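You operate a simulated robot arm through the tools that you are given. There is no shell and no other tool.

Carry out the task below with a simulated robot arm. There is one attempt and no reset: what you move stays moved.

## Task
Wipe the spill between the sinks, then towel it dry.
Fine: wipe with the cloth, wetted under the cold tap; tap off; cloth and towel back.

The check looks at the end state, three seconds after you hand in, the way a careful person would. Anything else that was tipped, shoved, dropped, spilled or broken makes it a failure. Flat cloth is picked up by pressing the open fingertips on it (5 to 10 N) and closing them slowly along it; thin cloth reads only 2 to 8 mm in the jaws.

## Robot
A 7-joint arm with a two-finger parallel gripper, fixed in place. Base frame: the origin is on the floor under the middle of its stand, x ahead of it, y to its left, z up. Units: mm, rad, N and s.
It reaches about 1112 mm from its shoulder. Its first joint turns from -2.897 to 2.897 rad. Payload 3.43 kg.
The TCP is the grasp point between the finger pads, 34 mm short of the fingertips. In the tool frame z runs along the fingers and y along their closing line. Largest opening 128 mm; finger width 24, thickness 12; the body of the gripper, 48 by 130 mm, starts 96 mm behind the TCP.
Orientation is told as [roll, pitch, yaw] about the base's x, y, z axes, in that order, counted from this pose: with the fingers straight down and closing along the base's y, the tool's x points along the base's -x, its y along +y and its z along -z.

## Interface
- The arm moves only by the tool apply_moves. Its argument "plan" is a list of rows, each an object (a shift or turn left out is 0, a gripper value left out holds the last) with "dp": the shift along the base's x, y, z in units of 200 mm (1.0 is 200 mm), a list of three; "turn": the turn, a rotation vector about the base's x, y, z in units of 45 degrees (1.0 is 45 degrees), a list of three; "claw": the finger opening in mm, from 0 to 128. In form: [{"dp": [dx, dy, dz], "turn": [wx, wy, wz], "claw": claw}, ...]. A call has 1 to 20 rows; each row is the pose to reach, as a shift and turn from the pose commanded when the call began. A call with a number of a shift or a turn outside -1 to 1 is refused whole. A row lasts 0.2 s, in which the tool goes at most 50 mm and 0.15 rad; a call with a longer step from one row to the next is refused whole, and so is a gripper value outside its range. Where a pose cannot be reached the arm comes as near as it can. A force on the tool above 40 N (or 10 N above the force at the start of the call, whichever is more), or a blocked arm, ends the call early, and 0.2 s more pass. Each finger travels about 153 mm/s and halts on what it meets, pressing with about 33 N; the grip force reading is that of the motor and also rises with nothing between the fingers. The clock runs only during rows and for 0.2 s after the last one: add rows that repeat a pose to give the fingers time. The reply holds the time, the measured pose of the TCP, the force on the tool along the base axes, the opening and the grip force, in the units named above and with some noise, with the torque about the TCP (base axes, N m) and any sound that the robot's microphone picked up.
- Cameras (640 x 400 px; columns grow to the right, rows downward): "scene" is fixed at [401.3, 499.6, 1652.8]; the picture's right is [-0.46, -0.89, 0.00], its down [-0.82, 0.43, -0.37] and it looks along [0.33, -0.17, -0.93] (base axes); focal length 331 px, centre (320, 200). "wrist" rides on the gripper at [76, -11, -160] in the tool frame; the picture's right is [0.15, 0.99, 0.00], its down [-0.88, 0.13, -0.46] and it looks along [-0.45, 0.07, 0.89] (tool axes); focal length 234 px, centre (320, 200). There is no depth. A picture from a camera that has moved, and an enlarged one, comes with that camera's place and axes in the base frame and with its lens.
- get_image(camera): a new picture of that camera. It takes no simulated time.
- close_up(camera, box): a new picture of the part [left, top, right, bottom] of that camera's present view, enlarged. It takes no simulated time.
- finish_job(): hands the job in; it is judged then, once.

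Places have to be worked out from the pictures, the camera data and where the tool is seen. Open the gripper and draw the arm clear of the work before you hand the job in, unless the task says otherwise.

The tools are called by a JSON object that holds its "name" and its "arguments". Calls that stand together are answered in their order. apply_moves: Moves the arm, as the interface text tells. Its arguments: {"type":"object","properties":{"plan":{"type":"array","items":{"type":"object","properties":{"dp":{"type":"array","items":{"type":"number"}},"turn":{"type":"array","items":{"type":"number"}},"claw":{"type":"number"}}}}},"required":["plan"]} The other tools are called the same way: get_image (camera) takes a picture; close_up (camera, box) takes an enlarged picture of a part of a camera's view; finish_job () hands the job in.

At the start:

```text
time: 0.0
tool_pos: [560.7, 213.0, 1162.7]
ee_rot: [0.001, 0.001, 0.0]
force: [-0.7, 0.7, 0.6]
wrist_torque: [-0.01, -0.01, 0.02]
grip_width: 128.1
grasp_force: 0.0
```

scene: 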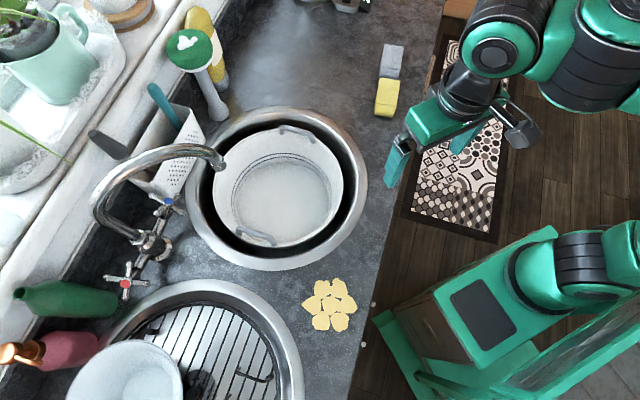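
wrist: 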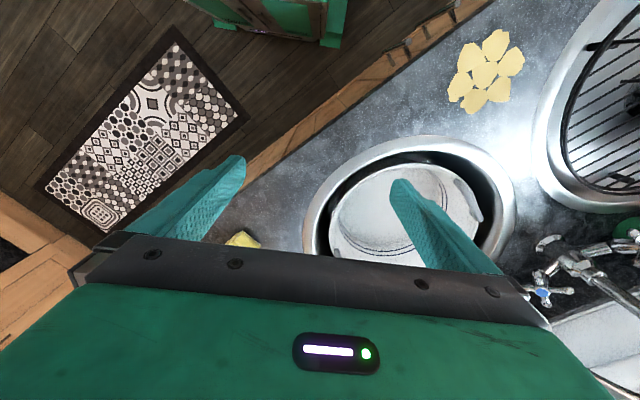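

The pictures show two round sinks, a yellow spill, a faucet and some small items on the counter. I'll enlarge parts of the scene first, to find the cloth, towel, taps and spill.

{"name": "close_up", "arguments": {"camera": "scene", "box": [60, 120, 260, 310]}}

{"name": "close_up", "arguments": {"camera": "scene", "box": [280, 20, 480, 145]}}

{"name": "close_up", "arguments": {"camera": "scene", "box": [0, 240, 380, 400]}}

{"name": "close_up", "arguments": {"camera": "scene", "box": [0, 0, 260, 160]}}

{"name": "close_up", "arguments": {"camera": "wrist", "box": [400, 0, 640, 150]}}

{"name": "close_up", "arguments": {"camera": "wrist", "box": [480, 180, 640, 400]}}

```text
2.11 times, centred on (160, 215) of scene
camera zoom: at [401.3, 499.6, 1652.8], right [-0.46, -0.89, 0.0], down [-0.82, 0.43, -0.37], along [0.33, -0.17, -0.93], focal length 698 px, centre (657, 168)
```

zoom: 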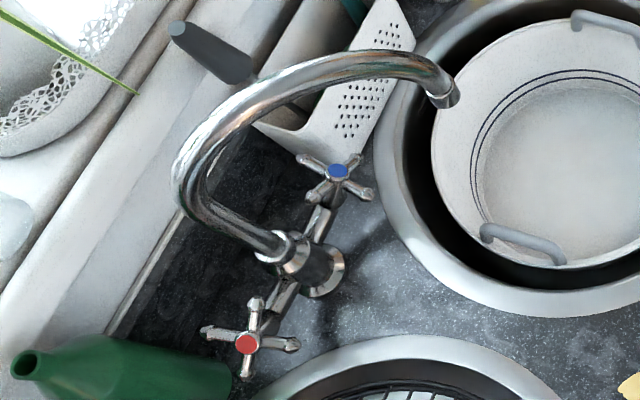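

```text
3.20 times, centred on (380, 82) of scene
camera zoom: at [401.3, 499.6, 1652.8], right [-0.46, -0.89, 0.0], down [-0.82, 0.43, -0.37], along [0.33, -0.17, -0.93], focal length 1061 px, centre (128, 576)
```

zoom: 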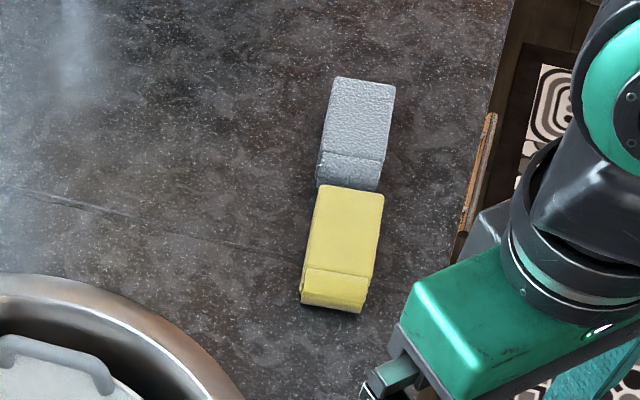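

```text
1.68 times, centred on (190, 320) of scene
camera zoom: at [401.3, 499.6, 1652.8], right [-0.46, -0.89, 0.0], down [-0.82, 0.43, -0.37], along [0.33, -0.17, -0.93], focal length 558 px, centre (539, -2)
```

zoom: 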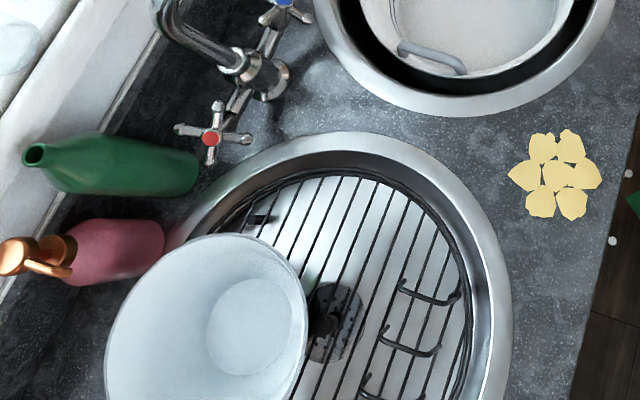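

```text
2.46 times, centred on (130, 80) of scene
camera zoom: at [401.3, 499.6, 1652.8], right [-0.46, -0.89, 0.0], down [-0.82, 0.43, -0.37], along [0.33, -0.17, -0.93], focal length 816 px, centre (788, 495)
```

zoom: 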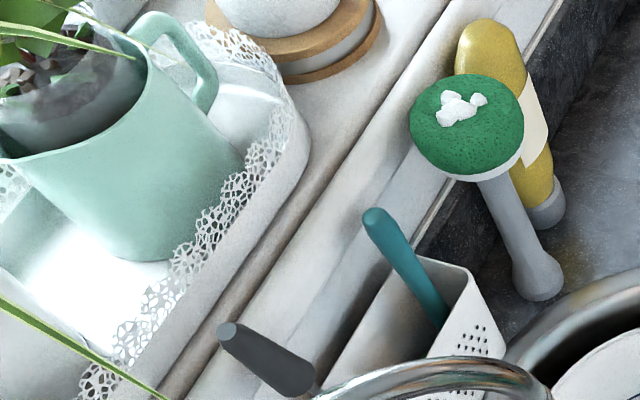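

```text
2.67 times, centred on (520, 75) of wrist
camera zoom: at [485.4, 201.8, 1322.2], right [-0.15, 0.99, 0.0], down [0.88, 0.13, 0.45], along [0.45, 0.07, -0.89], focal length 624 px, centre (-213, 533)
```

zoom: 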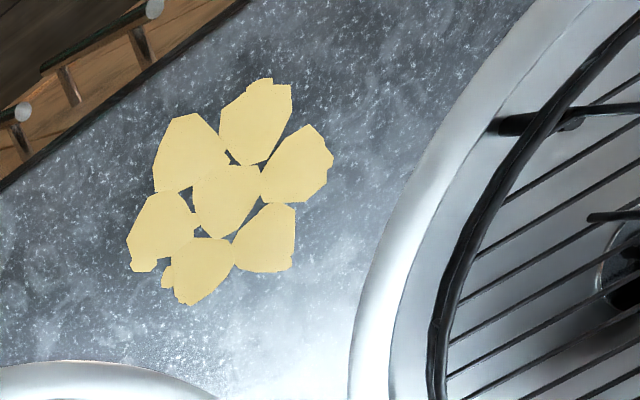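

```text
1.82 times, centred on (560, 290) of wrist
camera zoom: at [485.4, 201.8, 1322.2], right [-0.15, 0.99, 0.0], down [0.88, 0.13, 0.45], along [0.45, 0.07, -0.89], focal length 426 px, centre (-116, 36)
```

zoom: 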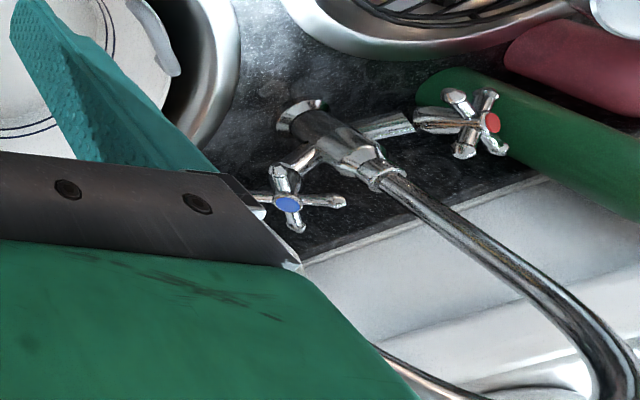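

The spill sits near (440, 456) on a counter about 905 mm high. The counter's front edge runs at 45° to the base axes, and the cold tap's blue cap triangulates to about (771, 665, 1010). The folded yellow and grey cloths lie near (850, 57) and (945, -10), so I'll move the wrist camera over them for a closer look.

{"name": "apply_moves", "arguments": {"plan": [{"dp": [0.116, -0.144, 0.031]}, {"dp": [0.232, -0.288, 0.062]}, {"dp": [0.348, -0.432, 0.093]}, {"dp": [0.464, -0.576, 0.124]}, {"dp": [0.58, -0.72, 0.155]}, {"dp": [0.697, -0.865, 0.187]}, {"dp": [0.697, -0.865, 0.187]}]}}

{"name": "get_image", "arguments": {"camera": "wrist"}}

{"name": "get_image", "arguments": {"camera": "scene"}}

```text
time: 1.6
tool_pos: [686.6, 40.4, 1205.4]
ee_rot: [0.006, -0.011, 0.0]
force: [1.1, 0.0, -0.4]
wrist_torque: [-0.02, 0.01, 0.0]
grip_width: 128.0
grasp_force: 0.1
```

```text
taken
camera wrist: at [609.0, 29.5, 1364.6], right [-0.15, 0.99, 0.0], down [0.88, 0.13, 0.47], along [0.46, 0.07, -0.89], focal length 234 px, centre (320, 200)
```

wrist: 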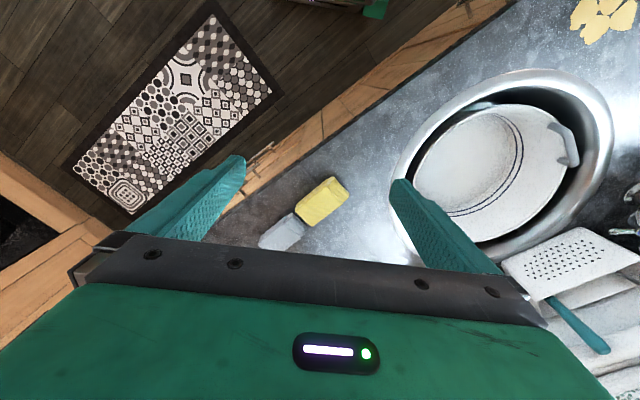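

```text
taken
```

scene: 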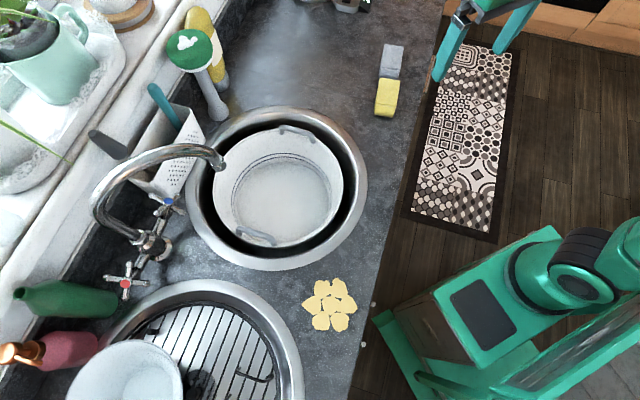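

The measured x is about 13 mm short of the commanded one, so I'll hold briefly to see whether that settles, and enlarge the cloths.

{"name": "close_up", "arguments": {"camera": "wrist", "box": [240, 150, 400, 250]}}

{"name": "apply_moves", "arguments": {"plan": [{"dp": [0, 0, 0]}, {"dp": [0, 0, 0]}, {"dp": [0, 0, 0]}]}}

```text
4.00 times, centred on (320, 200) of wrist
camera zoom: at [609.0, 29.5, 1364.6], right [-0.15, 0.99, 0.0], down [0.88, 0.13, 0.47], along [0.46, 0.07, -0.89], focal length 937 px, centre (320, 200)
```

zoom: 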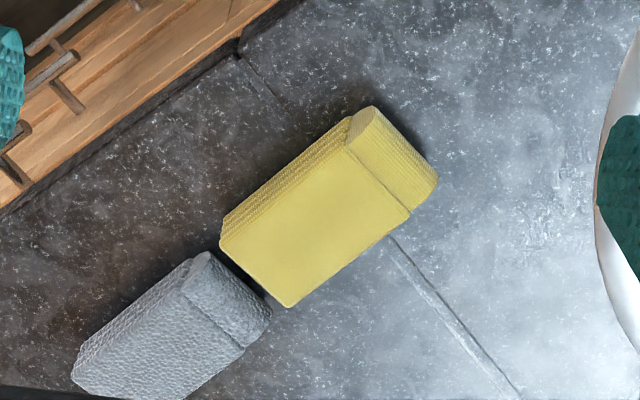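

```text
time: 2.4
tool_pos: [687.8, 42.5, 1205.9]
ee_rot: [0.005, -0.01, 0.0]
force: [1.0, -0.5, 0.3]
wrist_torque: [0.0, 0.0, 0.01]
grip_width: 128.1
grasp_force: 0.0
```

Each cloth looks like a folded stack, roughly 50 × 90 mm and 35 mm tall. The arm was simply near its reach limit up there, so next I'll swing lower towards the sinks with the gripper yawed 45°, to look at the tap and spout.

{"name": "apply_moves", "arguments": {"plan": [{"dp": [-0.05, 0.167, -0.067], "turn": [0, 0, 0.167]}, {"dp": [-0.1, 0.333, -0.133], "turn": [0, 0, 0.333]}, {"dp": [-0.15, 0.5, -0.2], "turn": [0, 0, 0.5]}, {"dp": [-0.2, 0.667, -0.267], "turn": [0, 0, 0.667]}, {"dp": [-0.25, 0.833, -0.333], "turn": [0, 0, 0.833]}, {"dp": [-0.3, 1.0, -0.4], "turn": [0, 0, 1.0]}, {"dp": [-0.3, 1.0, -0.4], "turn": [0, 0, 1.0]}]}}

{"name": "get_image", "arguments": {"camera": "wrist"}}

```text
time: 4.0
tool_pos: [625.0, 239.4, 1129.4]
ee_rot: [0.003, -0.014, 0.788]
force: [0.2, -0.4, 1.0]
wrist_torque: [0.01, -0.04, 0.01]
grip_width: 127.8
grasp_force: 0.1
```

```text
taken
camera wrist: at [578.8, 177.6, 1287.8], right [-0.8, 0.59, 0.0], down [0.53, 0.71, 0.47], along [0.28, 0.37, -0.88], focal length 234 px, centre (320, 200)
```

wrist: 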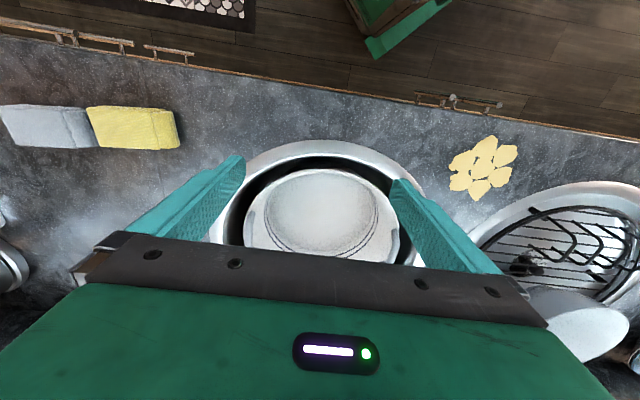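

The measured pose is now (625, 239, 1129), and the last step's shift came out right. Next I'll shift left and tilt the fingers outward, so the camera sees the tap and spout.

{"name": "apply_moves", "arguments": {"plan": [{"dp": [-0.03, 0.15, 0.0], "turn": [0.08, -0.08, 0]}, {"dp": [-0.06, 0.3, 0.0], "turn": [0.16, -0.16, 0]}, {"dp": [-0.09, 0.45, 0.0], "turn": [0.24, -0.24, 0]}, {"dp": [-0.12, 0.6, 0.0], "turn": [0.32, -0.32, 0]}, {"dp": [-0.15, 0.75, 0.0], "turn": [0.4, -0.4, 0]}, {"dp": [-0.18, 0.9, 0.0], "turn": [0.48, -0.48, 0]}, {"dp": [-0.18, 0.9, 0.0], "turn": [0.48, -0.48, 0]}]}}

{"name": "get_image", "arguments": {"camera": "wrist"}}

{"name": "get_image", "arguments": {"camera": "scene"}}

```text
time: 5.6
tool_pos: [588.9, 420.3, 1128.3]
ee_rot: [0.002, -0.544, 0.787]
force: [-0.5, -0.4, -0.1]
wrist_torque: [0.02, 0.01, 0.01]
grip_width: 128.0
grasp_force: 0.1
```

```text
taken
camera wrist: at [493.5, 307.9, 1225.2], right [-0.79, 0.61, -0.07], down [0.27, 0.46, 0.85], along [0.55, 0.65, -0.53], focal length 234 px, centre (320, 200)
```

wrist: 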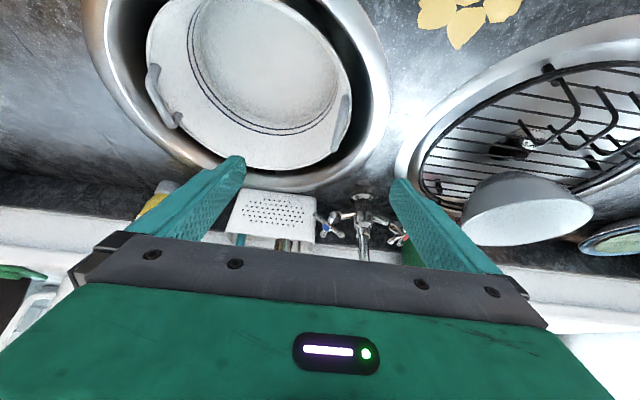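

```text
taken
```

scene: 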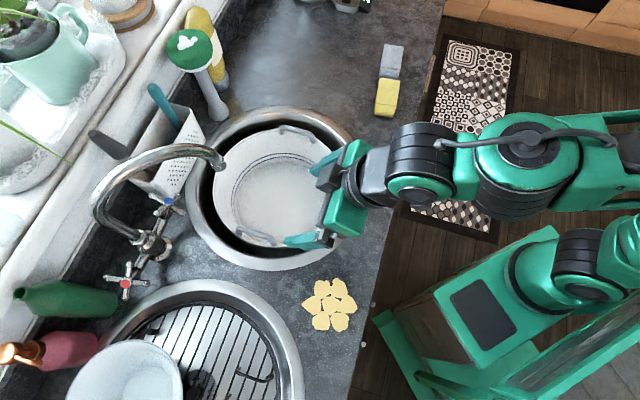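

The image bottom is blocked by the gripper, so I'll tilt further outward and go up slightly to bring the spout and cold tap into view.

{"name": "apply_moves", "arguments": {"plan": [{"dp": [0.0, 0.0, 0.05], "turn": [0.09, -0.09, 0]}, {"dp": [0.0, 0.0, 0.1], "turn": [0.18, -0.18, 0]}, {"dp": [0.0, 0.0, 0.15], "turn": [0.27, -0.27, 0]}, {"dp": [0.0, 0.0, 0.2], "turn": [0.36, -0.36, 0]}, {"dp": [0.0, 0.0, 0.2], "turn": [0.42, -0.42, 0]}, {"dp": [0.0, 0.0, 0.2], "turn": [0.42, -0.42, 0]}]}}

{"name": "get_image", "arguments": {"camera": "wrist"}}

```text
time: 7.0
tool_pos: [591.0, 420.1, 1167.0]
ee_rot: [0.003, -1.013, 0.784]
force: [-0.7, 0.3, 1.0]
wrist_torque: [0.0, 0.03, 0.02]
grip_width: 127.9
grasp_force: 0.1
```

```text
taken
camera wrist: at [474.4, 287.4, 1187.1], right [-0.75, 0.64, -0.12], down [-0.03, 0.15, 0.99], along [0.66, 0.75, -0.09], focal length 234 px, centre (320, 200)
```

wrist: 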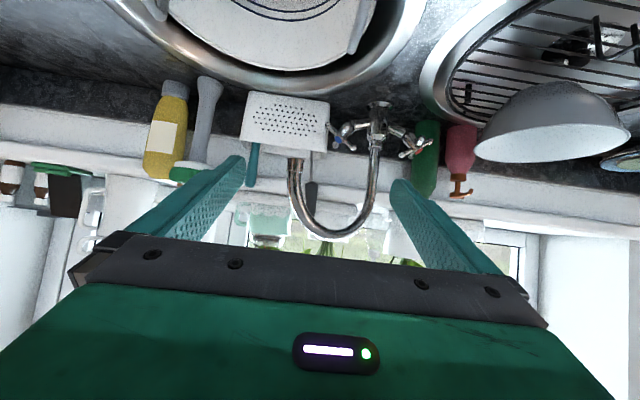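

Now the whole gooseneck shows, upside down in the picture. I'll enlarge it to triangulate the spout tip and tap handles.

{"name": "close_up", "arguments": {"camera": "wrist", "box": [230, 80, 450, 245]}}

{"name": "close_up", "arguments": {"camera": "wrist", "box": [310, 90, 440, 175]}}

{"name": "close_up", "arguments": {"camera": "scene", "box": [80, 130, 240, 310]}}

```text
2.42 times, centred on (340, 162) of wrist
camera zoom: at [474.4, 287.4, 1187.1], right [-0.75, 0.64, -0.12], down [-0.03, 0.15, 0.99], along [0.66, 0.75, -0.09], focal length 568 px, centre (272, 291)
```

zoom: 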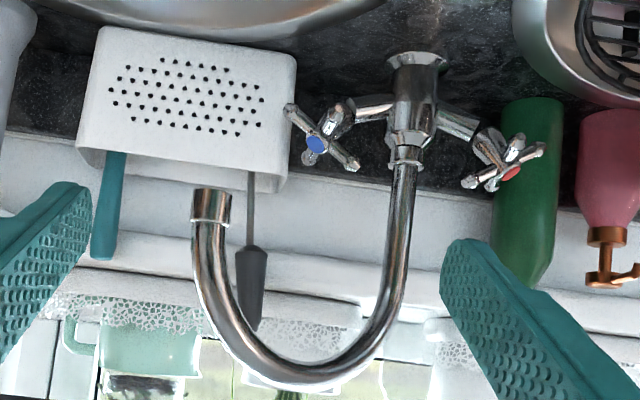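

```text
4.71 times, centred on (375, 132) of wrist
camera zoom: at [474.4, 287.4, 1187.1], right [-0.75, 0.64, -0.12], down [-0.03, 0.15, 0.99], along [0.66, 0.75, -0.09], focal length 1102 px, centre (61, 518)
```

zoom: 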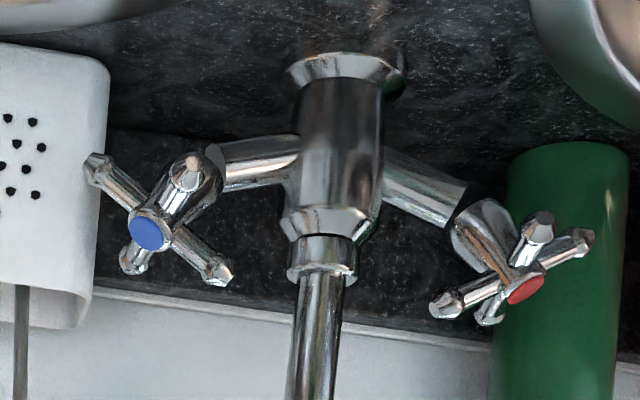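

```text
2.22 times, centred on (160, 220) of scene
camera zoom: at [401.3, 499.6, 1652.8], right [-0.46, -0.89, 0.0], down [-0.82, 0.43, -0.37], along [0.33, -0.17, -0.93], focal length 736 px, centre (676, 156)
```

zoom: 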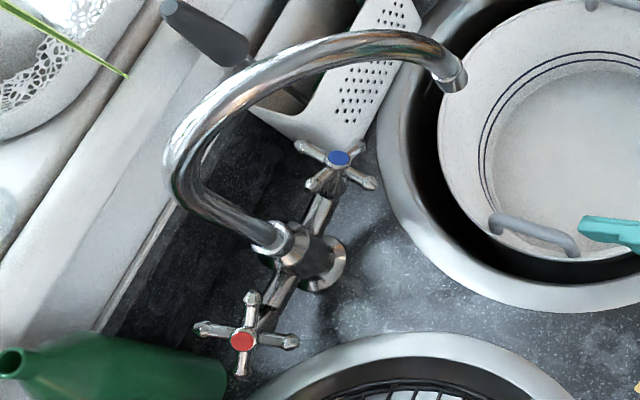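

I estimate the spout tip near (750, 532, 1080) and the cold cap near (771, 663, 1011). I'll zoom tightly on the cold handle in both cameras, to work out its axis from the ends of the cross.

{"name": "close_up", "arguments": {"camera": "scene", "box": [140, 180, 204, 220]}}

{"name": "close_up", "arguments": {"camera": "wrist", "box": [318, 112, 382, 152]}}

```text
10.00 times, centred on (172, 200) of scene
camera zoom: at [401.3, 499.6, 1652.8], right [-0.46, -0.89, 0.0], down [-0.82, 0.43, -0.37], along [0.33, -0.17, -0.93], focal length 3314 px, centre (1800, 200)
```

zoom: 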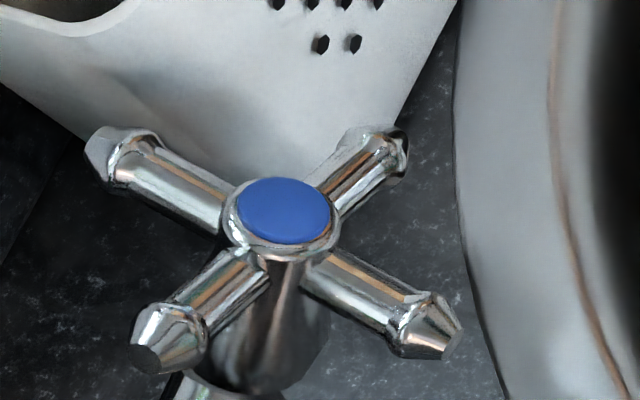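

```text
10.00 times, centred on (350, 132) of wrist
camera zoom: at [474.4, 287.4, 1187.1], right [-0.75, 0.64, -0.12], down [-0.03, 0.15, 0.99], along [0.66, 0.75, -0.09], focal length 2342 px, centre (20, 880)
```

zoom: 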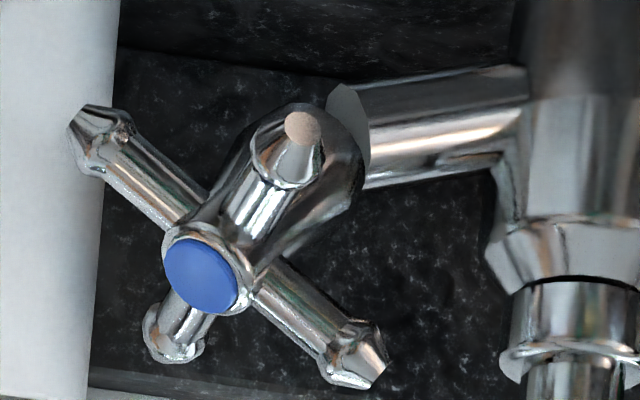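

The handle's axis points up, tilted towards the right along the counter, with arm ends about 42 mm out. The spout leg and white caddy lie on its right. I'll close the fingers into a poker, turn it to about 20° azimuth and come in from the left, so I can push the near arm to open the tap.

{"name": "apply_moves", "arguments": {"plan": [{"dp": [0.03, 0.11, -0.05], "turn": [0, 0, -0.11], "claw": 0}, {"dp": [0.06, 0.22, -0.1], "turn": [0, 0, -0.22], "claw": 0}, {"dp": [0.09, 0.33, -0.15], "turn": [0, 0, -0.33], "claw": 0}, {"dp": [0.12, 0.44, -0.2], "turn": [0, 0, -0.44], "claw": 0}, {"dp": [0.15, 0.55, -0.25], "turn": [0, 0, -0.555], "claw": 0}, {"dp": [0.15, 0.55, -0.25], "turn": [0, 0, -0.555], "claw": 0}]}}

{"name": "get_image", "arguments": {"camera": "wrist"}}

{"name": "get_image", "arguments": {"camera": "scene"}}

```text
time: 8.4
tool_pos: [618.1, 529.4, 1117.5]
ee_rot: [0.001, -1.01, 0.348]
force: [-0.9, -0.3, 0.5]
wrist_torque: [0.0, 0.0, 0.0]
grip_width: 0.0
grasp_force: 32.8
```

```text
taken
camera wrist: at [456.9, 459.6, 1137.8], right [-0.41, 0.9, -0.12], down [0.03, 0.15, 0.99], along [0.91, 0.4, -0.09], focal length 234 px, centre (320, 200)
```

wrist: 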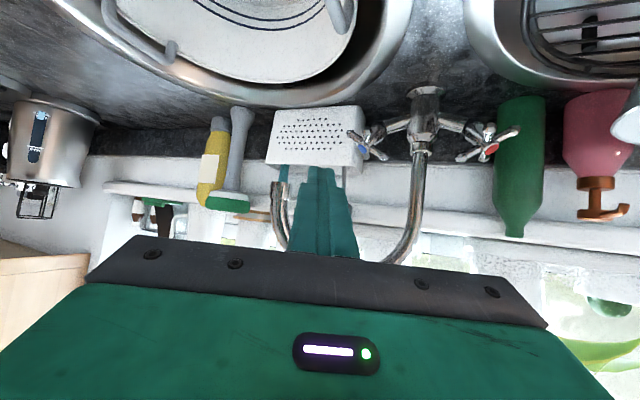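

```text
taken
```

scene: 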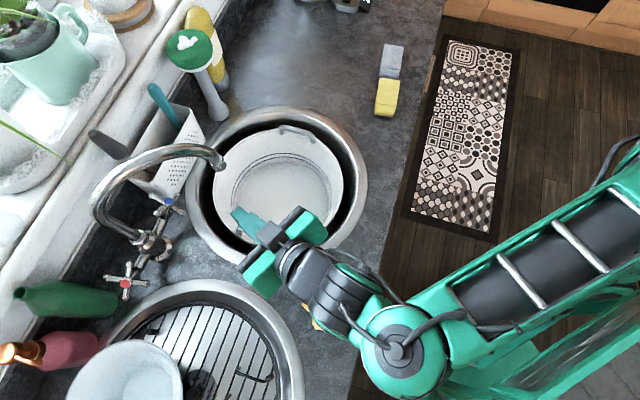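

The closed fingers can serve as the poker now. I'll zoom on the cold handle from this new viewpoint to refine its position.

{"name": "close_up", "arguments": {"camera": "wrist", "box": [330, 115, 410, 165]}}

{"name": "close_up", "arguments": {"camera": "wrist", "box": [250, 80, 450, 205]}}

```text
8.00 times, centred on (370, 140) of wrist
camera zoom: at [456.9, 459.6, 1137.8], right [-0.41, 0.9, -0.12], down [0.03, 0.15, 0.99], along [0.91, 0.4, -0.09], focal length 1873 px, centre (-80, 680)
```

zoom: 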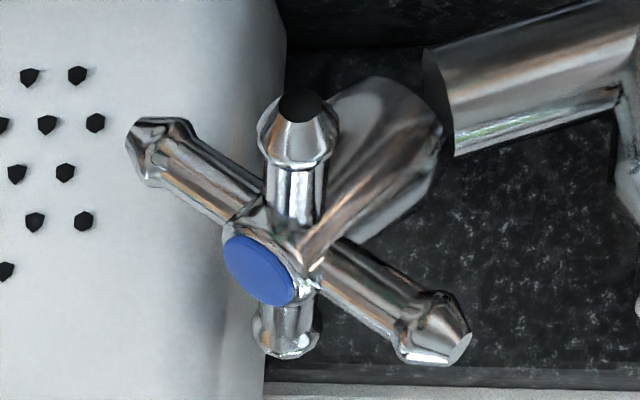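

```text
3.20 times, centred on (350, 142) of wrist
camera zoom: at [456.9, 459.6, 1137.8], right [-0.41, 0.9, -0.12], down [0.03, 0.15, 0.99], along [0.91, 0.4, -0.09], focal length 749 px, centre (224, 384)
```

zoom: 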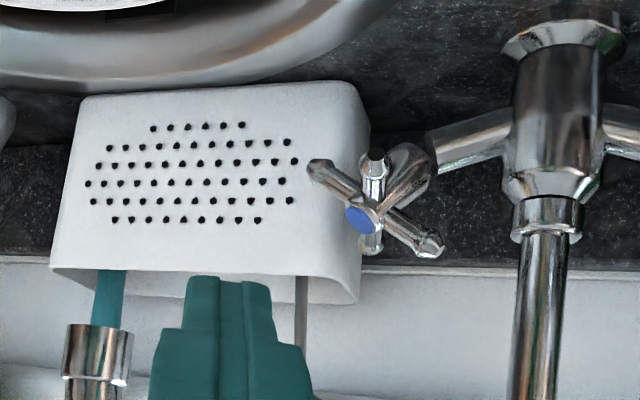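

Refined positions: handle centre about (775, 671, 1003), cap (774, 664, 1011), with the arm end facing the robot at (741, 646, 993). I'll go to a point 80 mm short of my push start, to the left of that near arm.

{"name": "apply_moves", "arguments": {"plan": [{"dp": [0.04, 0.14, -0.066], "claw": 0}, {"dp": [0.085, 0.28, -0.132], "claw": 0}, {"dp": [0.13, 0.42, -0.198], "claw": 0}, {"dp": [0.17, 0.558, -0.264], "claw": 0}, {"dp": [0.17, 0.558, -0.264], "claw": 0}]}}

{"name": "get_image", "arguments": {"camera": "wrist"}}

{"name": "close_up", "arguments": {"camera": "scene", "box": [80, 120, 340, 300]}}

```text
time: 9.6
tool_pos: [654.5, 639.2, 1063.8]
ee_rot: [0.002, -1.012, 0.349]
force: [-0.4, 0.7, -0.1]
wrist_torque: [0.02, 0.02, -0.01]
grip_width: 0.1
grasp_force: 32.9
```

```text
taken
camera wrist: at [492.9, 568.3, 1084.1], right [-0.41, 0.9, -0.12], down [0.03, 0.15, 0.99], along [0.91, 0.4, -0.09], focal length 234 px, centre (320, 200)
```

wrist: 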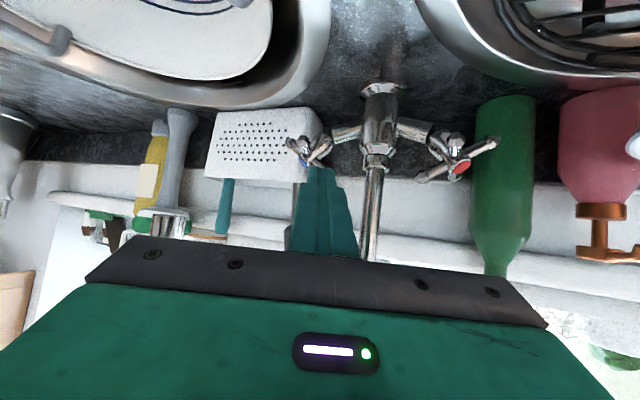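

```text
2.22 times, centred on (210, 210) of scene
camera zoom: at [401.3, 499.6, 1652.8], right [-0.46, -0.89, 0.0], down [-0.82, 0.43, -0.37], along [0.33, -0.17, -0.93], focal length 736 px, centre (564, 178)
```

zoom: 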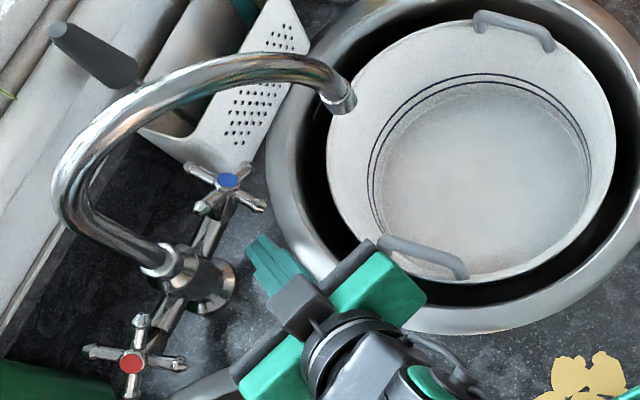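

The poker points at the gap left of the near arm. I'll enlarge the wrist view before advancing.

{"name": "close_up", "arguments": {"camera": "wrist", "box": [270, 120, 366, 180]}}

{"name": "close_up", "arguments": {"camera": "scene", "box": [140, 180, 220, 240]}}

```text
6.67 times, centred on (318, 150) of wrist
camera zoom: at [492.9, 568.3, 1084.1], right [-0.41, 0.9, -0.12], down [0.03, 0.15, 0.99], along [0.91, 0.4, -0.09], focal length 1561 px, centre (333, 533)
```

zoom: 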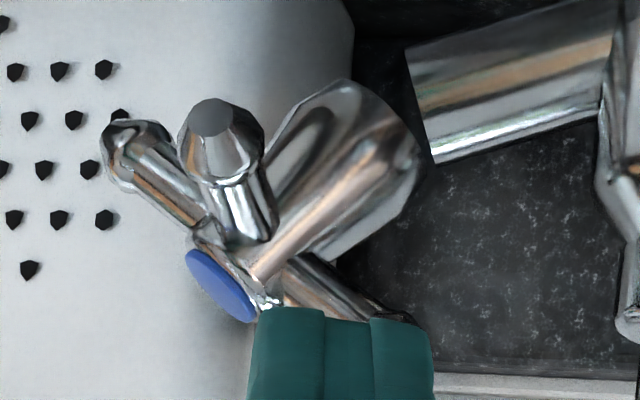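

```text
6.67 times, centred on (180, 210) of scene
camera zoom: at [401.3, 499.6, 1652.8], right [-0.46, -0.89, 0.0], down [-0.82, 0.43, -0.37], along [0.33, -0.17, -0.93], focal length 2210 px, centre (1253, 133)
```

zoom: 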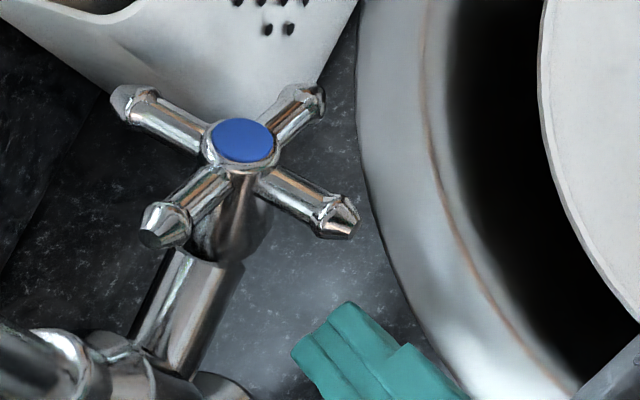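

The path looks clear, so I'll advance about 50 mm along the finger axis and check again.

{"name": "apply_moves", "arguments": {"plan": [{"dp": [0.06, 0.025, -0.042], "claw": 0}, {"dp": [0.12, 0.05, -0.083], "claw": 0}, {"dp": [0.19, 0.077, -0.129], "claw": 0}, {"dp": [0.19, 0.077, -0.129], "claw": 0}]}}

{"name": "close_up", "arguments": {"camera": "wrist", "box": [254, 100, 382, 180]}}

{"name": "close_up", "arguments": {"camera": "scene", "box": [140, 180, 220, 240]}}

```text
time: 10.6
tool_pos: [691.5, 654.2, 1040.1]
ee_rot: [0.002, -1.009, 0.351]
force: [-0.2, -0.5, 0.3]
wrist_torque: [0.0, 0.02, -0.01]
grip_width: 0.2
grasp_force: 32.4
```

```text
5.00 times, centred on (318, 140) of wrist
camera zoom: at [531.2, 584.2, 1059.2], right [-0.41, 0.9, -0.12], down [0.03, 0.15, 0.99], along [0.91, 0.4, -0.09], focal length 1171 px, centre (330, 500)
```

zoom: 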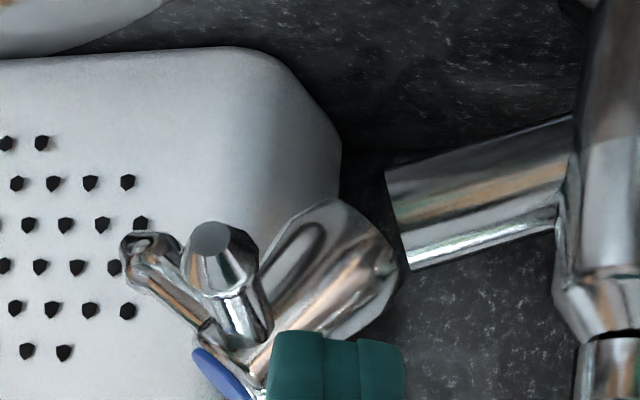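

```text
6.67 times, centred on (180, 210) of scene
camera zoom: at [401.3, 499.6, 1652.8], right [-0.46, -0.89, 0.0], down [-0.82, 0.43, -0.37], along [0.33, -0.17, -0.93], focal length 2210 px, centre (1253, 133)
```

zoom: 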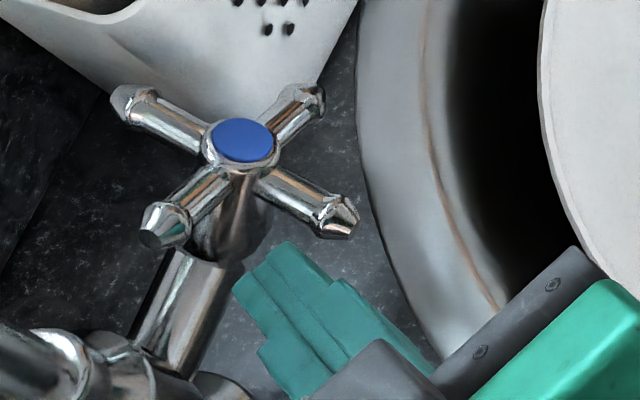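

The fingertips are about 25 mm from the gap. I'll move them in beside the near arm, just past the handle's plane.

{"name": "apply_moves", "arguments": {"plan": [{"dp": [0.042, 0.02, -0.049], "claw": 0}, {"dp": [0.084, 0.04, -0.098], "claw": 0}, {"dp": [0.084, 0.04, -0.098], "claw": 0}]}}

{"name": "close_up", "arguments": {"camera": "wrist", "box": [254, 100, 382, 180]}}

{"name": "close_up", "arguments": {"camera": "scene", "box": [140, 180, 220, 240]}}

```text
time: 11.4
tool_pos: [708.6, 666.3, 1019.0]
ee_rot: [0.002, -1.01, 0.349]
force: [0.3, 0.3, -0.6]
wrist_torque: [0.05, -0.03, -0.01]
grip_width: 0.0
grasp_force: 32.9
```

```text
5.00 times, centred on (318, 140) of wrist
camera zoom: at [547.5, 594.4, 1038.7], right [-0.41, 0.9, -0.12], down [0.03, 0.15, 0.99], along [0.91, 0.4, -0.09], focal length 1171 px, centre (330, 500)
```

zoom: 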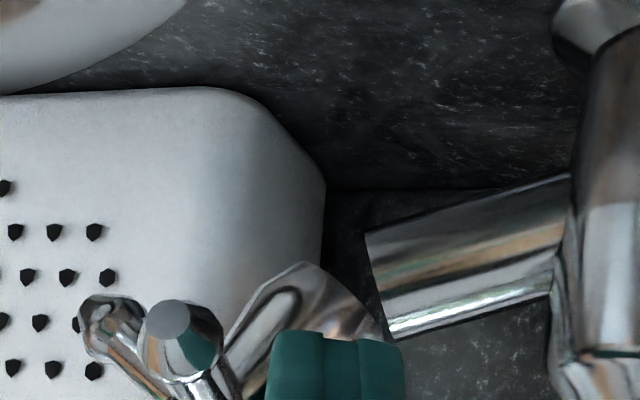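

```text
6.67 times, centred on (180, 210) of scene
camera zoom: at [401.3, 499.6, 1652.8], right [-0.46, -0.89, 0.0], down [-0.82, 0.43, -0.37], along [0.33, -0.17, -0.93], focal length 2210 px, centre (1253, 133)
```

zoom: 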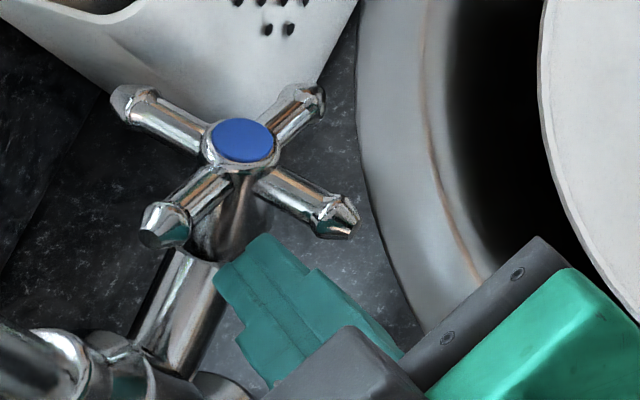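

The fingertips are now about 10 mm past the handle's plane, left of the near arm. I'll push that arm to the right and down (counter-clockwise), slowly, and watch the force.

{"name": "apply_moves", "arguments": {"plan": [{"dp": [0.01, -0.021, -0.017], "claw": 0}, {"dp": [0.02, -0.042, -0.034], "claw": 0}, {"dp": [0.029, -0.064, -0.051], "claw": 0}, {"dp": [0.038, -0.085, -0.068], "claw": 0}, {"dp": [0.038, -0.085, -0.068], "claw": 0}]}}

{"name": "close_up", "arguments": {"camera": "scene", "box": [140, 140, 260, 240]}}

{"name": "close_up", "arguments": {"camera": "wrist", "box": [254, 100, 382, 180]}}

```text
time: 12.6
tool_pos: [715.7, 646.0, 1003.9]
ee_rot: [0.001, -1.011, 0.35]
force: [-1.3, 1.7, -0.7]
wrist_torque: [0.01, 0.04, 0.05]
grip_width: 0.0
grasp_force: 33.3
```

```text
4.00 times, centred on (200, 190) of scene
camera zoom: at [401.3, 499.6, 1652.8], right [-0.46, -0.89, 0.0], down [-0.82, 0.43, -0.37], along [0.33, -0.17, -0.93], focal length 1326 px, centre (800, 240)
```

zoom: 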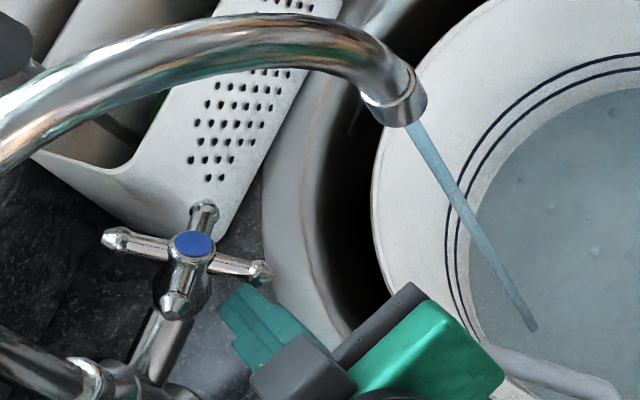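

```text
5.00 times, centred on (318, 140) of wrist
camera zoom: at [554.8, 576.5, 1025.0], right [-0.41, 0.9, -0.12], down [0.03, 0.15, 0.99], along [0.91, 0.4, -0.09], focal length 1171 px, centre (330, 500)
```

zoom: 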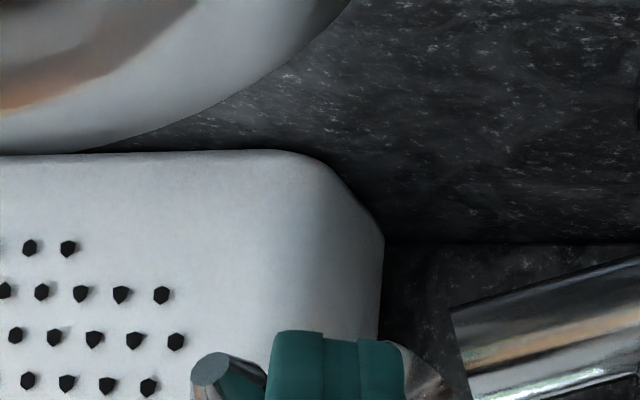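

Water is running into the pot from about (742, 534), and a turn of roughly 28° was enough. I'll back the fingers straight out without touching the handle again.

{"name": "apply_moves", "arguments": {"plan": [{"dp": [-0.014, 0.015, 0.014], "claw": 0}, {"dp": [-0.1, -0.02, 0.07], "claw": 0}, {"dp": [-0.22, -0.06, 0.15], "claw": 0}, {"dp": [-0.36, -0.11, 0.24], "claw": 0}, {"dp": [-0.52, -0.18, 0.35], "claw": 0}, {"dp": [-0.68, -0.25, 0.45], "claw": 0}, {"dp": [-0.68, -0.25, 0.45], "claw": 0}]}}

{"name": "get_image", "arguments": {"camera": "scene"}}

{"name": "get_image", "arguments": {"camera": "wrist"}}

```text
time: 14.2
tool_pos: [578.5, 598.5, 1091.7]
ee_rot: [0.002, -1.01, 0.35]
force: [0.2, 1.1, -0.9]
wrist_torque: [0.0, 0.04, 0.01]
grip_width: 0.3
grasp_force: 32.9
```

```text
taken
```

scene: 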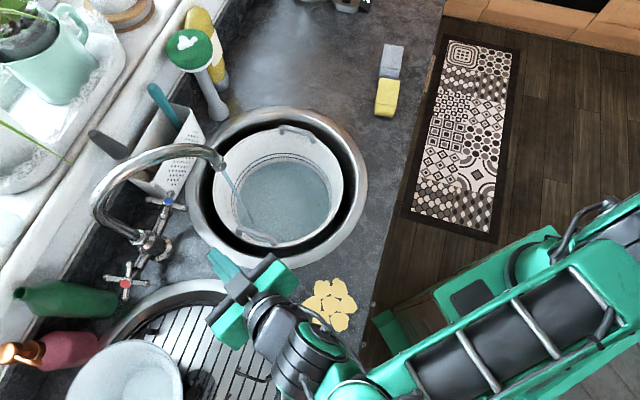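

```text
taken
camera wrist: at [417.6, 527.9, 1112.3], right [-0.41, 0.9, -0.12], down [0.03, 0.15, 0.99], along [0.91, 0.4, -0.09], focal length 234 px, centre (320, 200)
```

wrist: 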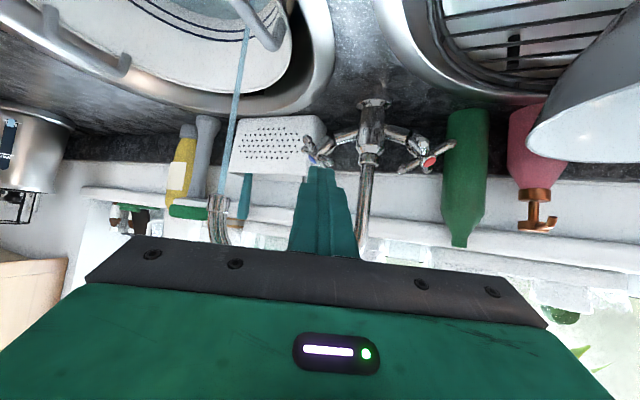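

The handle stayed put and water keeps running. I'll swing the gripper over to the yellow cloth, turning the fingers straight down with the closing line across the cloth's narrow side (yaw about -40°).

{"name": "apply_moves", "arguments": {"plan": [{"dp": [-0.02, -0.166, 0.03], "turn": [0.0195, 0.11, -0.101], "claw": 40}, {"dp": [-0.03, -0.333, 0.06], "turn": [0.039, 0.221, -0.202], "claw": 90}, {"dp": [-0.04, -0.5, 0.09], "turn": [0.0585, 0.331, -0.303], "claw": 90}, {"dp": [-0.05, -0.666, 0.12], "turn": [0.078, 0.441, -0.404], "claw": 90}, {"dp": [-0.05, -0.833, 0.14], "turn": [0.0975, 0.552, -0.505], "claw": 90}, {"dp": [-0.05, -1.0, 0.15], "turn": [0.117, 0.662, -0.6065], "claw": 90}]}}

{"name": "apply_moves", "arguments": {"plan": [{"dp": [0.1, -0.166, -0.03], "turn": [0.0195, 0.11, -0.101], "claw": 90}, {"dp": [0.2, -0.333, -0.06], "turn": [0.039, 0.221, -0.202], "claw": 90}, {"dp": [0.3, -0.5, -0.09], "turn": [0.0585, 0.331, -0.303], "claw": 90}, {"dp": [0.4, -0.666, -0.12], "turn": [0.078, 0.441, -0.404], "claw": 90}, {"dp": [0.52, -0.833, -0.16], "turn": [0.0975, 0.552, -0.505], "claw": 90}, {"dp": [0.65, -1.0, -0.2], "turn": [0.117, 0.662, -0.6065], "claw": 90}]}}

```text
time: 15.6
tool_pos: [572.2, 396.5, 1123.5]
ee_rot: [0.161, -0.496, -0.251]
force: [-0.7, 0.4, -0.3]
wrist_torque: [0.01, -0.02, 0.0]
grip_width: 90.1
grasp_force: 0.0
```

```text
time: 17.0
tool_pos: [698.9, 198.3, 1086.7]
ee_rot: [0.001, 0.003, -0.698]
force: [-0.3, 1.0, 0.0]
wrist_torque: [-0.09, -0.07, -0.03]
grip_width: 90.0
grasp_force: 0.0
```

The orientation is now fingers down with yaw -40°. I'll move over the yellow cloth and look at it.

{"name": "apply_moves", "arguments": {"plan": [{"dp": [0.15, -0.14, -0.06], "claw": 90}, {"dp": [0.3, -0.28, -0.12], "claw": 90}, {"dp": [0.45, -0.42, -0.18], "claw": 90}, {"dp": [0.6, -0.56, -0.23], "claw": 90}]}}

{"name": "get_image", "arguments": {"camera": "wrist"}}

{"name": "get_image", "arguments": {"camera": "scene"}}

```text
time: 18.0
tool_pos: [821.0, 86.5, 1039.4]
ee_rot: [0.001, 0.0, -0.697]
force: [0.4, 0.2, 0.9]
wrist_torque: [-0.02, -0.08, 0.0]
grip_width: 90.1
grasp_force: 0.1
```

```text
taken
camera wrist: at [755.4, 127.6, 1198.2], right [0.52, 0.85, 0.0], down [0.76, -0.47, 0.46], along [0.39, -0.24, -0.89], focal length 234 px, centre (320, 200)
```

wrist: 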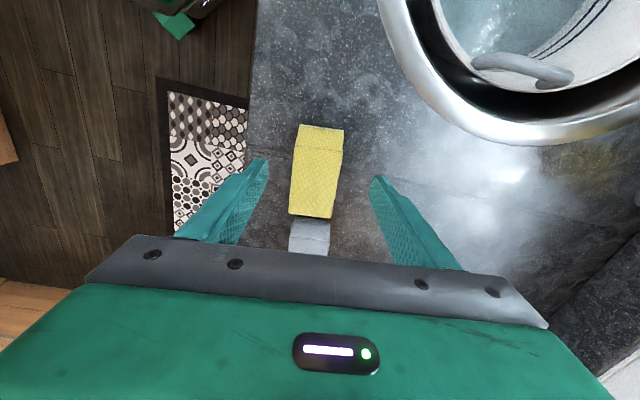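

```text
taken
```

scene: 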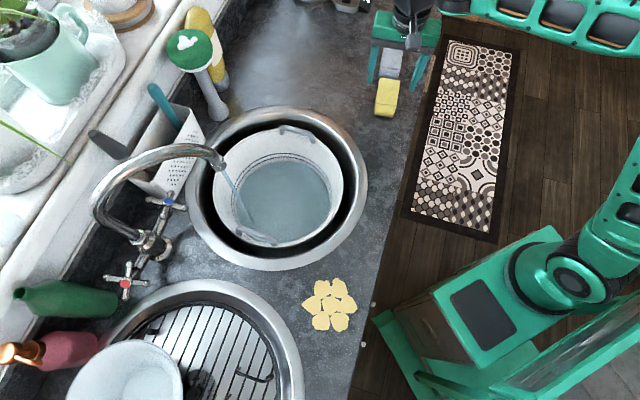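

The yellow cloth lies between the fingers, and the pot shows only a shallow pool so far. I'll enlarge the view for its corners and height.

{"name": "close_up", "arguments": {"camera": "wrist", "box": [240, 110, 400, 250]}}

{"name": "close_up", "arguments": {"camera": "scene", "box": [340, 20, 460, 130]}}

```text
2.86 times, centred on (320, 180) of wrist
camera zoom: at [755.4, 127.6, 1198.2], right [0.52, 0.85, 0.0], down [0.76, -0.47, 0.46], along [0.39, -0.24, -0.89], focal length 669 px, centre (320, 257)
```

zoom: 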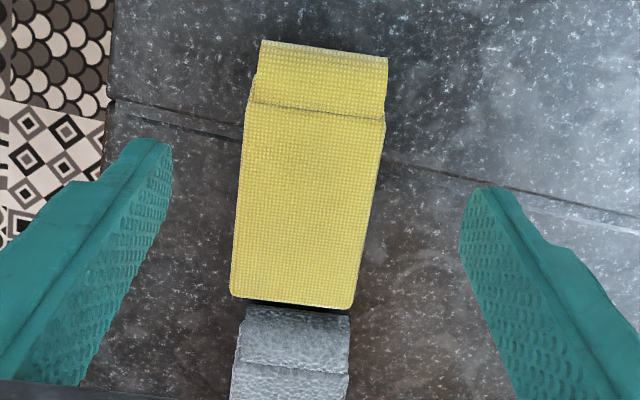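

```text
3.64 times, centred on (400, 75) of scene
camera zoom: at [401.3, 499.6, 1652.8], right [-0.46, -0.89, 0.0], down [-0.82, 0.43, -0.37], along [0.33, -0.17, -0.93], focal length 1205 px, centre (29, 654)
```

zoom: 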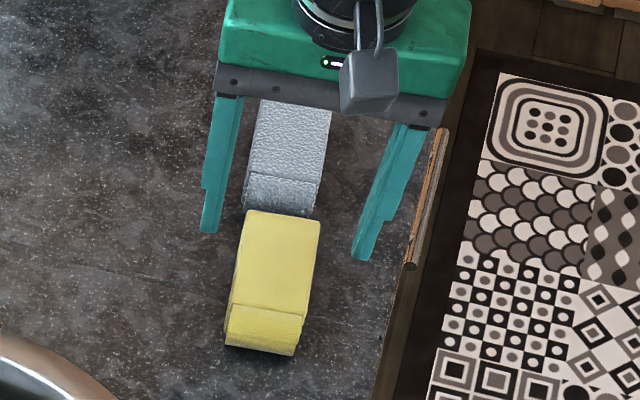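

The cloth's top is about z 927, its footprint about 55 × 110 mm, centred near (843, 66) with its narrow side at azimuth 51°. The towel sits just a few mm behind it. I'll centre the gripper and come down around it.

{"name": "apply_moves", "arguments": {"plan": [{"dp": [0.055, -0.05, -0.15], "claw": 85}, {"dp": [0.11, -0.1, -0.3], "claw": 85}, {"dp": [0.11, -0.1, -0.4], "claw": 85}, {"dp": [0.11, -0.1, -0.43], "claw": 85}, {"dp": [0.11, -0.1, -0.43], "claw": 85}]}}

{"name": "close_up", "arguments": {"camera": "wrist", "box": [200, 90, 440, 240]}}

{"name": "close_up", "arguments": {"camera": "scene", "box": [340, 20, 460, 130]}}

```text
time: 19.2
tool_pos: [841.0, 66.9, 952.6]
ee_rot: [0.0, 0.0, -0.699]
force: [-0.9, 1.1, -0.5]
wrist_torque: [0.01, 0.01, -0.02]
grip_width: 85.1
grasp_force: 0.0
```

```text
2.67 times, centred on (320, 165) of wrist
camera zoom: at [776.3, 107.2, 1112.5], right [0.52, 0.85, 0.0], down [0.76, -0.47, 0.46], along [0.39, -0.24, -0.89], focal length 624 px, centre (320, 293)
```

zoom: 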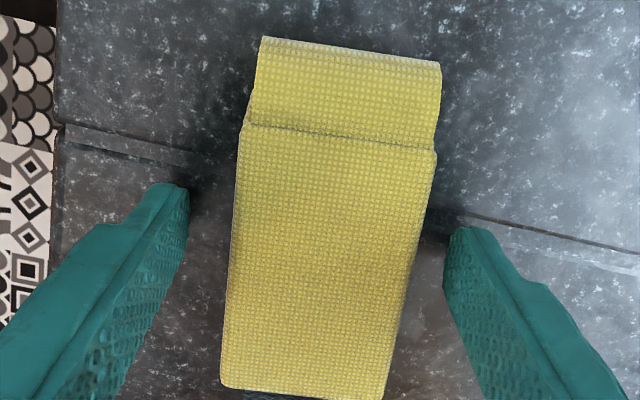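

```text
3.64 times, centred on (400, 75) of scene
camera zoom: at [401.3, 499.6, 1652.8], right [-0.46, -0.89, 0.0], down [-0.82, 0.43, -0.37], along [0.33, -0.17, -0.93], focal length 1205 px, centre (29, 654)
```

zoom: 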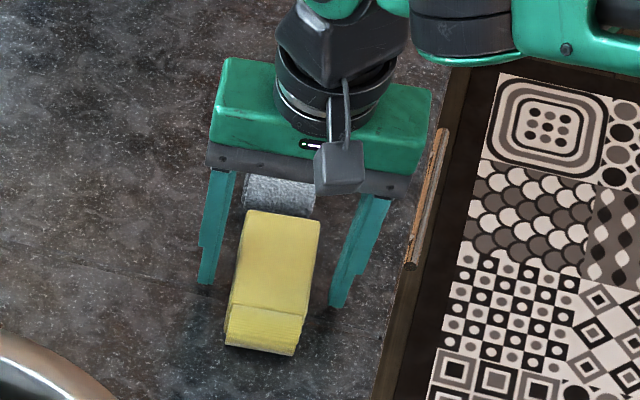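

The fingertips are at z≈918 and the cloth sits about 5 mm towards the far finger. I'll re-centre by 5 mm and lower a little more, watching for contact.

{"name": "apply_moves", "arguments": {"plan": [{"dp": [0.016, 0.019, -0.01], "claw": 85}, {"dp": [0.016, 0.019, -0.02], "claw": 85}, {"dp": [0.016, 0.019, -0.03], "claw": 85}, {"dp": [0.016, 0.019, -0.03], "claw": 85}]}}

```text
time: 20.2
tool_pos: [844.8, 71.7, 948.6]
ee_rot: [0.001, 0.002, -0.698]
force: [-0.1, 0.2, -0.7]
wrist_torque: [0.0, 0.0, -0.01]
grip_width: 84.8
grasp_force: 0.1
```

There's no contact yet, with the tips at about z 914. I'll go down another 4 mm and then close gently on the cloth's sides.

{"name": "apply_moves", "arguments": {"plan": [{"dp": [0, 0, -0.01], "claw": 85}, {"dp": [0, 0, -0.02], "claw": 85}, {"dp": [0, 0, -0.02], "claw": 75}, {"dp": [0, 0, -0.02], "claw": 65}, {"dp": [0, 0, -0.02], "claw": 60}, {"dp": [0, 0, -0.02], "claw": 56}]}}

{"name": "close_up", "arguments": {"camera": "wrist", "box": [200, 90, 440, 240]}}

```text
time: 21.6
tool_pos: [845.1, 70.1, 944.8]
ee_rot: [-0.001, 0.0, -0.699]
force: [-0.3, -6.5, 20.9]
wrist_torque: [-0.73, 0.52, 0.13]
grip_width: 59.1
grasp_force: 2.7
```

```text
2.67 times, centred on (320, 165) of wrist
camera zoom: at [779.9, 110.0, 1103.5], right [0.52, 0.85, 0.0], down [0.76, -0.47, 0.46], along [0.39, -0.24, -0.89], focal length 624 px, centre (320, 293)
```

zoom: 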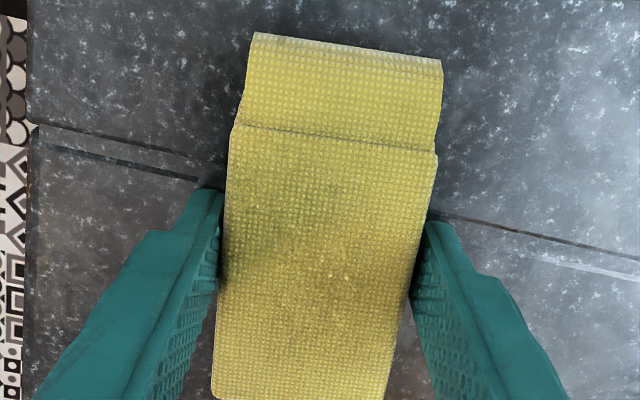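

The 21 N upward force means the fingertips touched the counter, so it's at about z 910. I'll raise 4 mm and close further onto the cloth.

{"name": "apply_moves", "arguments": {"plan": [{"dp": [0, 0, 0.02], "claw": 58}, {"dp": [0, 0, 0.02], "claw": 55}, {"dp": [0, 0, 0.02], "claw": 52}, {"dp": [0, 0, 0.02], "claw": 49}, {"dp": [0, 0, 0.02], "claw": 46}]}}

{"name": "close_up", "arguments": {"camera": "wrist", "box": [200, 90, 440, 240]}}

```text
time: 22.8
tool_pos: [844.4, 69.3, 946.9]
ee_rot: [0.0, 0.0, -0.696]
force: [0.5, 0.1, -0.1]
wrist_torque: [0.0, -0.01, 0.0]
grip_width: 55.1
grasp_force: 32.2
```

```text
2.67 times, centred on (320, 165) of wrist
camera zoom: at [779.7, 109.4, 1106.4], right [0.52, 0.85, 0.0], down [0.76, -0.47, 0.46], along [0.39, -0.24, -0.89], focal length 624 px, centre (320, 293)
```

zoom: 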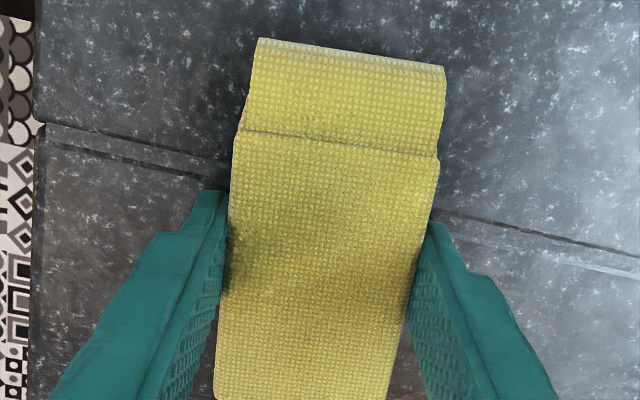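

The grip settled at 55 mm with 32 N, so the cloth is held. The grasp pose to return to is (844.4, 69.3, 946.9), yaw -0.697. Now I lift straight up.

{"name": "apply_moves", "arguments": {"plan": [{"dp": [0, 0, 0.1], "claw": 46}, {"dp": [0, 0, 0.28], "claw": 46}, {"dp": [0, 0, 0.46], "claw": 46}]}}

{"name": "get_image", "arguments": {"camera": "wrist"}}

{"name": "get_image", "arguments": {"camera": "scene"}}

```text
time: 23.6
tool_pos: [844.7, 69.0, 1040.4]
ee_rot: [0.002, 0.001, -0.695]
force: [0.2, 0.3, -0.5]
wrist_torque: [-0.01, 0.03, 0.0]
grip_width: 46.0
grasp_force: 0.0
```

```text
taken
camera wrist: at [779.6, 109.0, 1200.4], right [0.52, 0.85, 0.0], down [0.76, -0.47, 0.46], along [0.39, -0.24, -0.89], focal length 234 px, centre (320, 200)
```

wrist: 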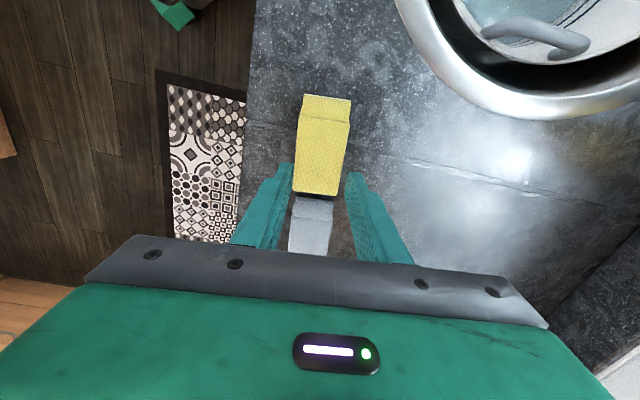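

```text
taken
```

scene: 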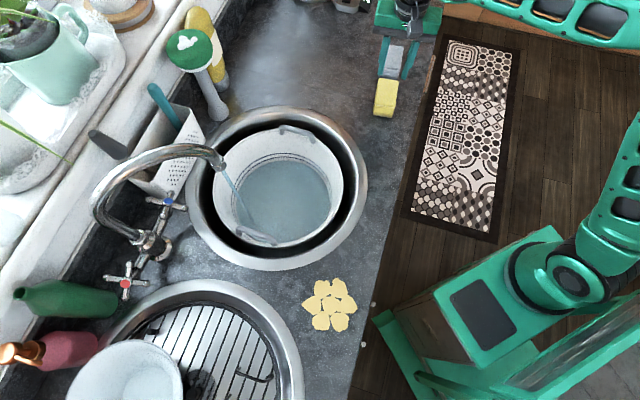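

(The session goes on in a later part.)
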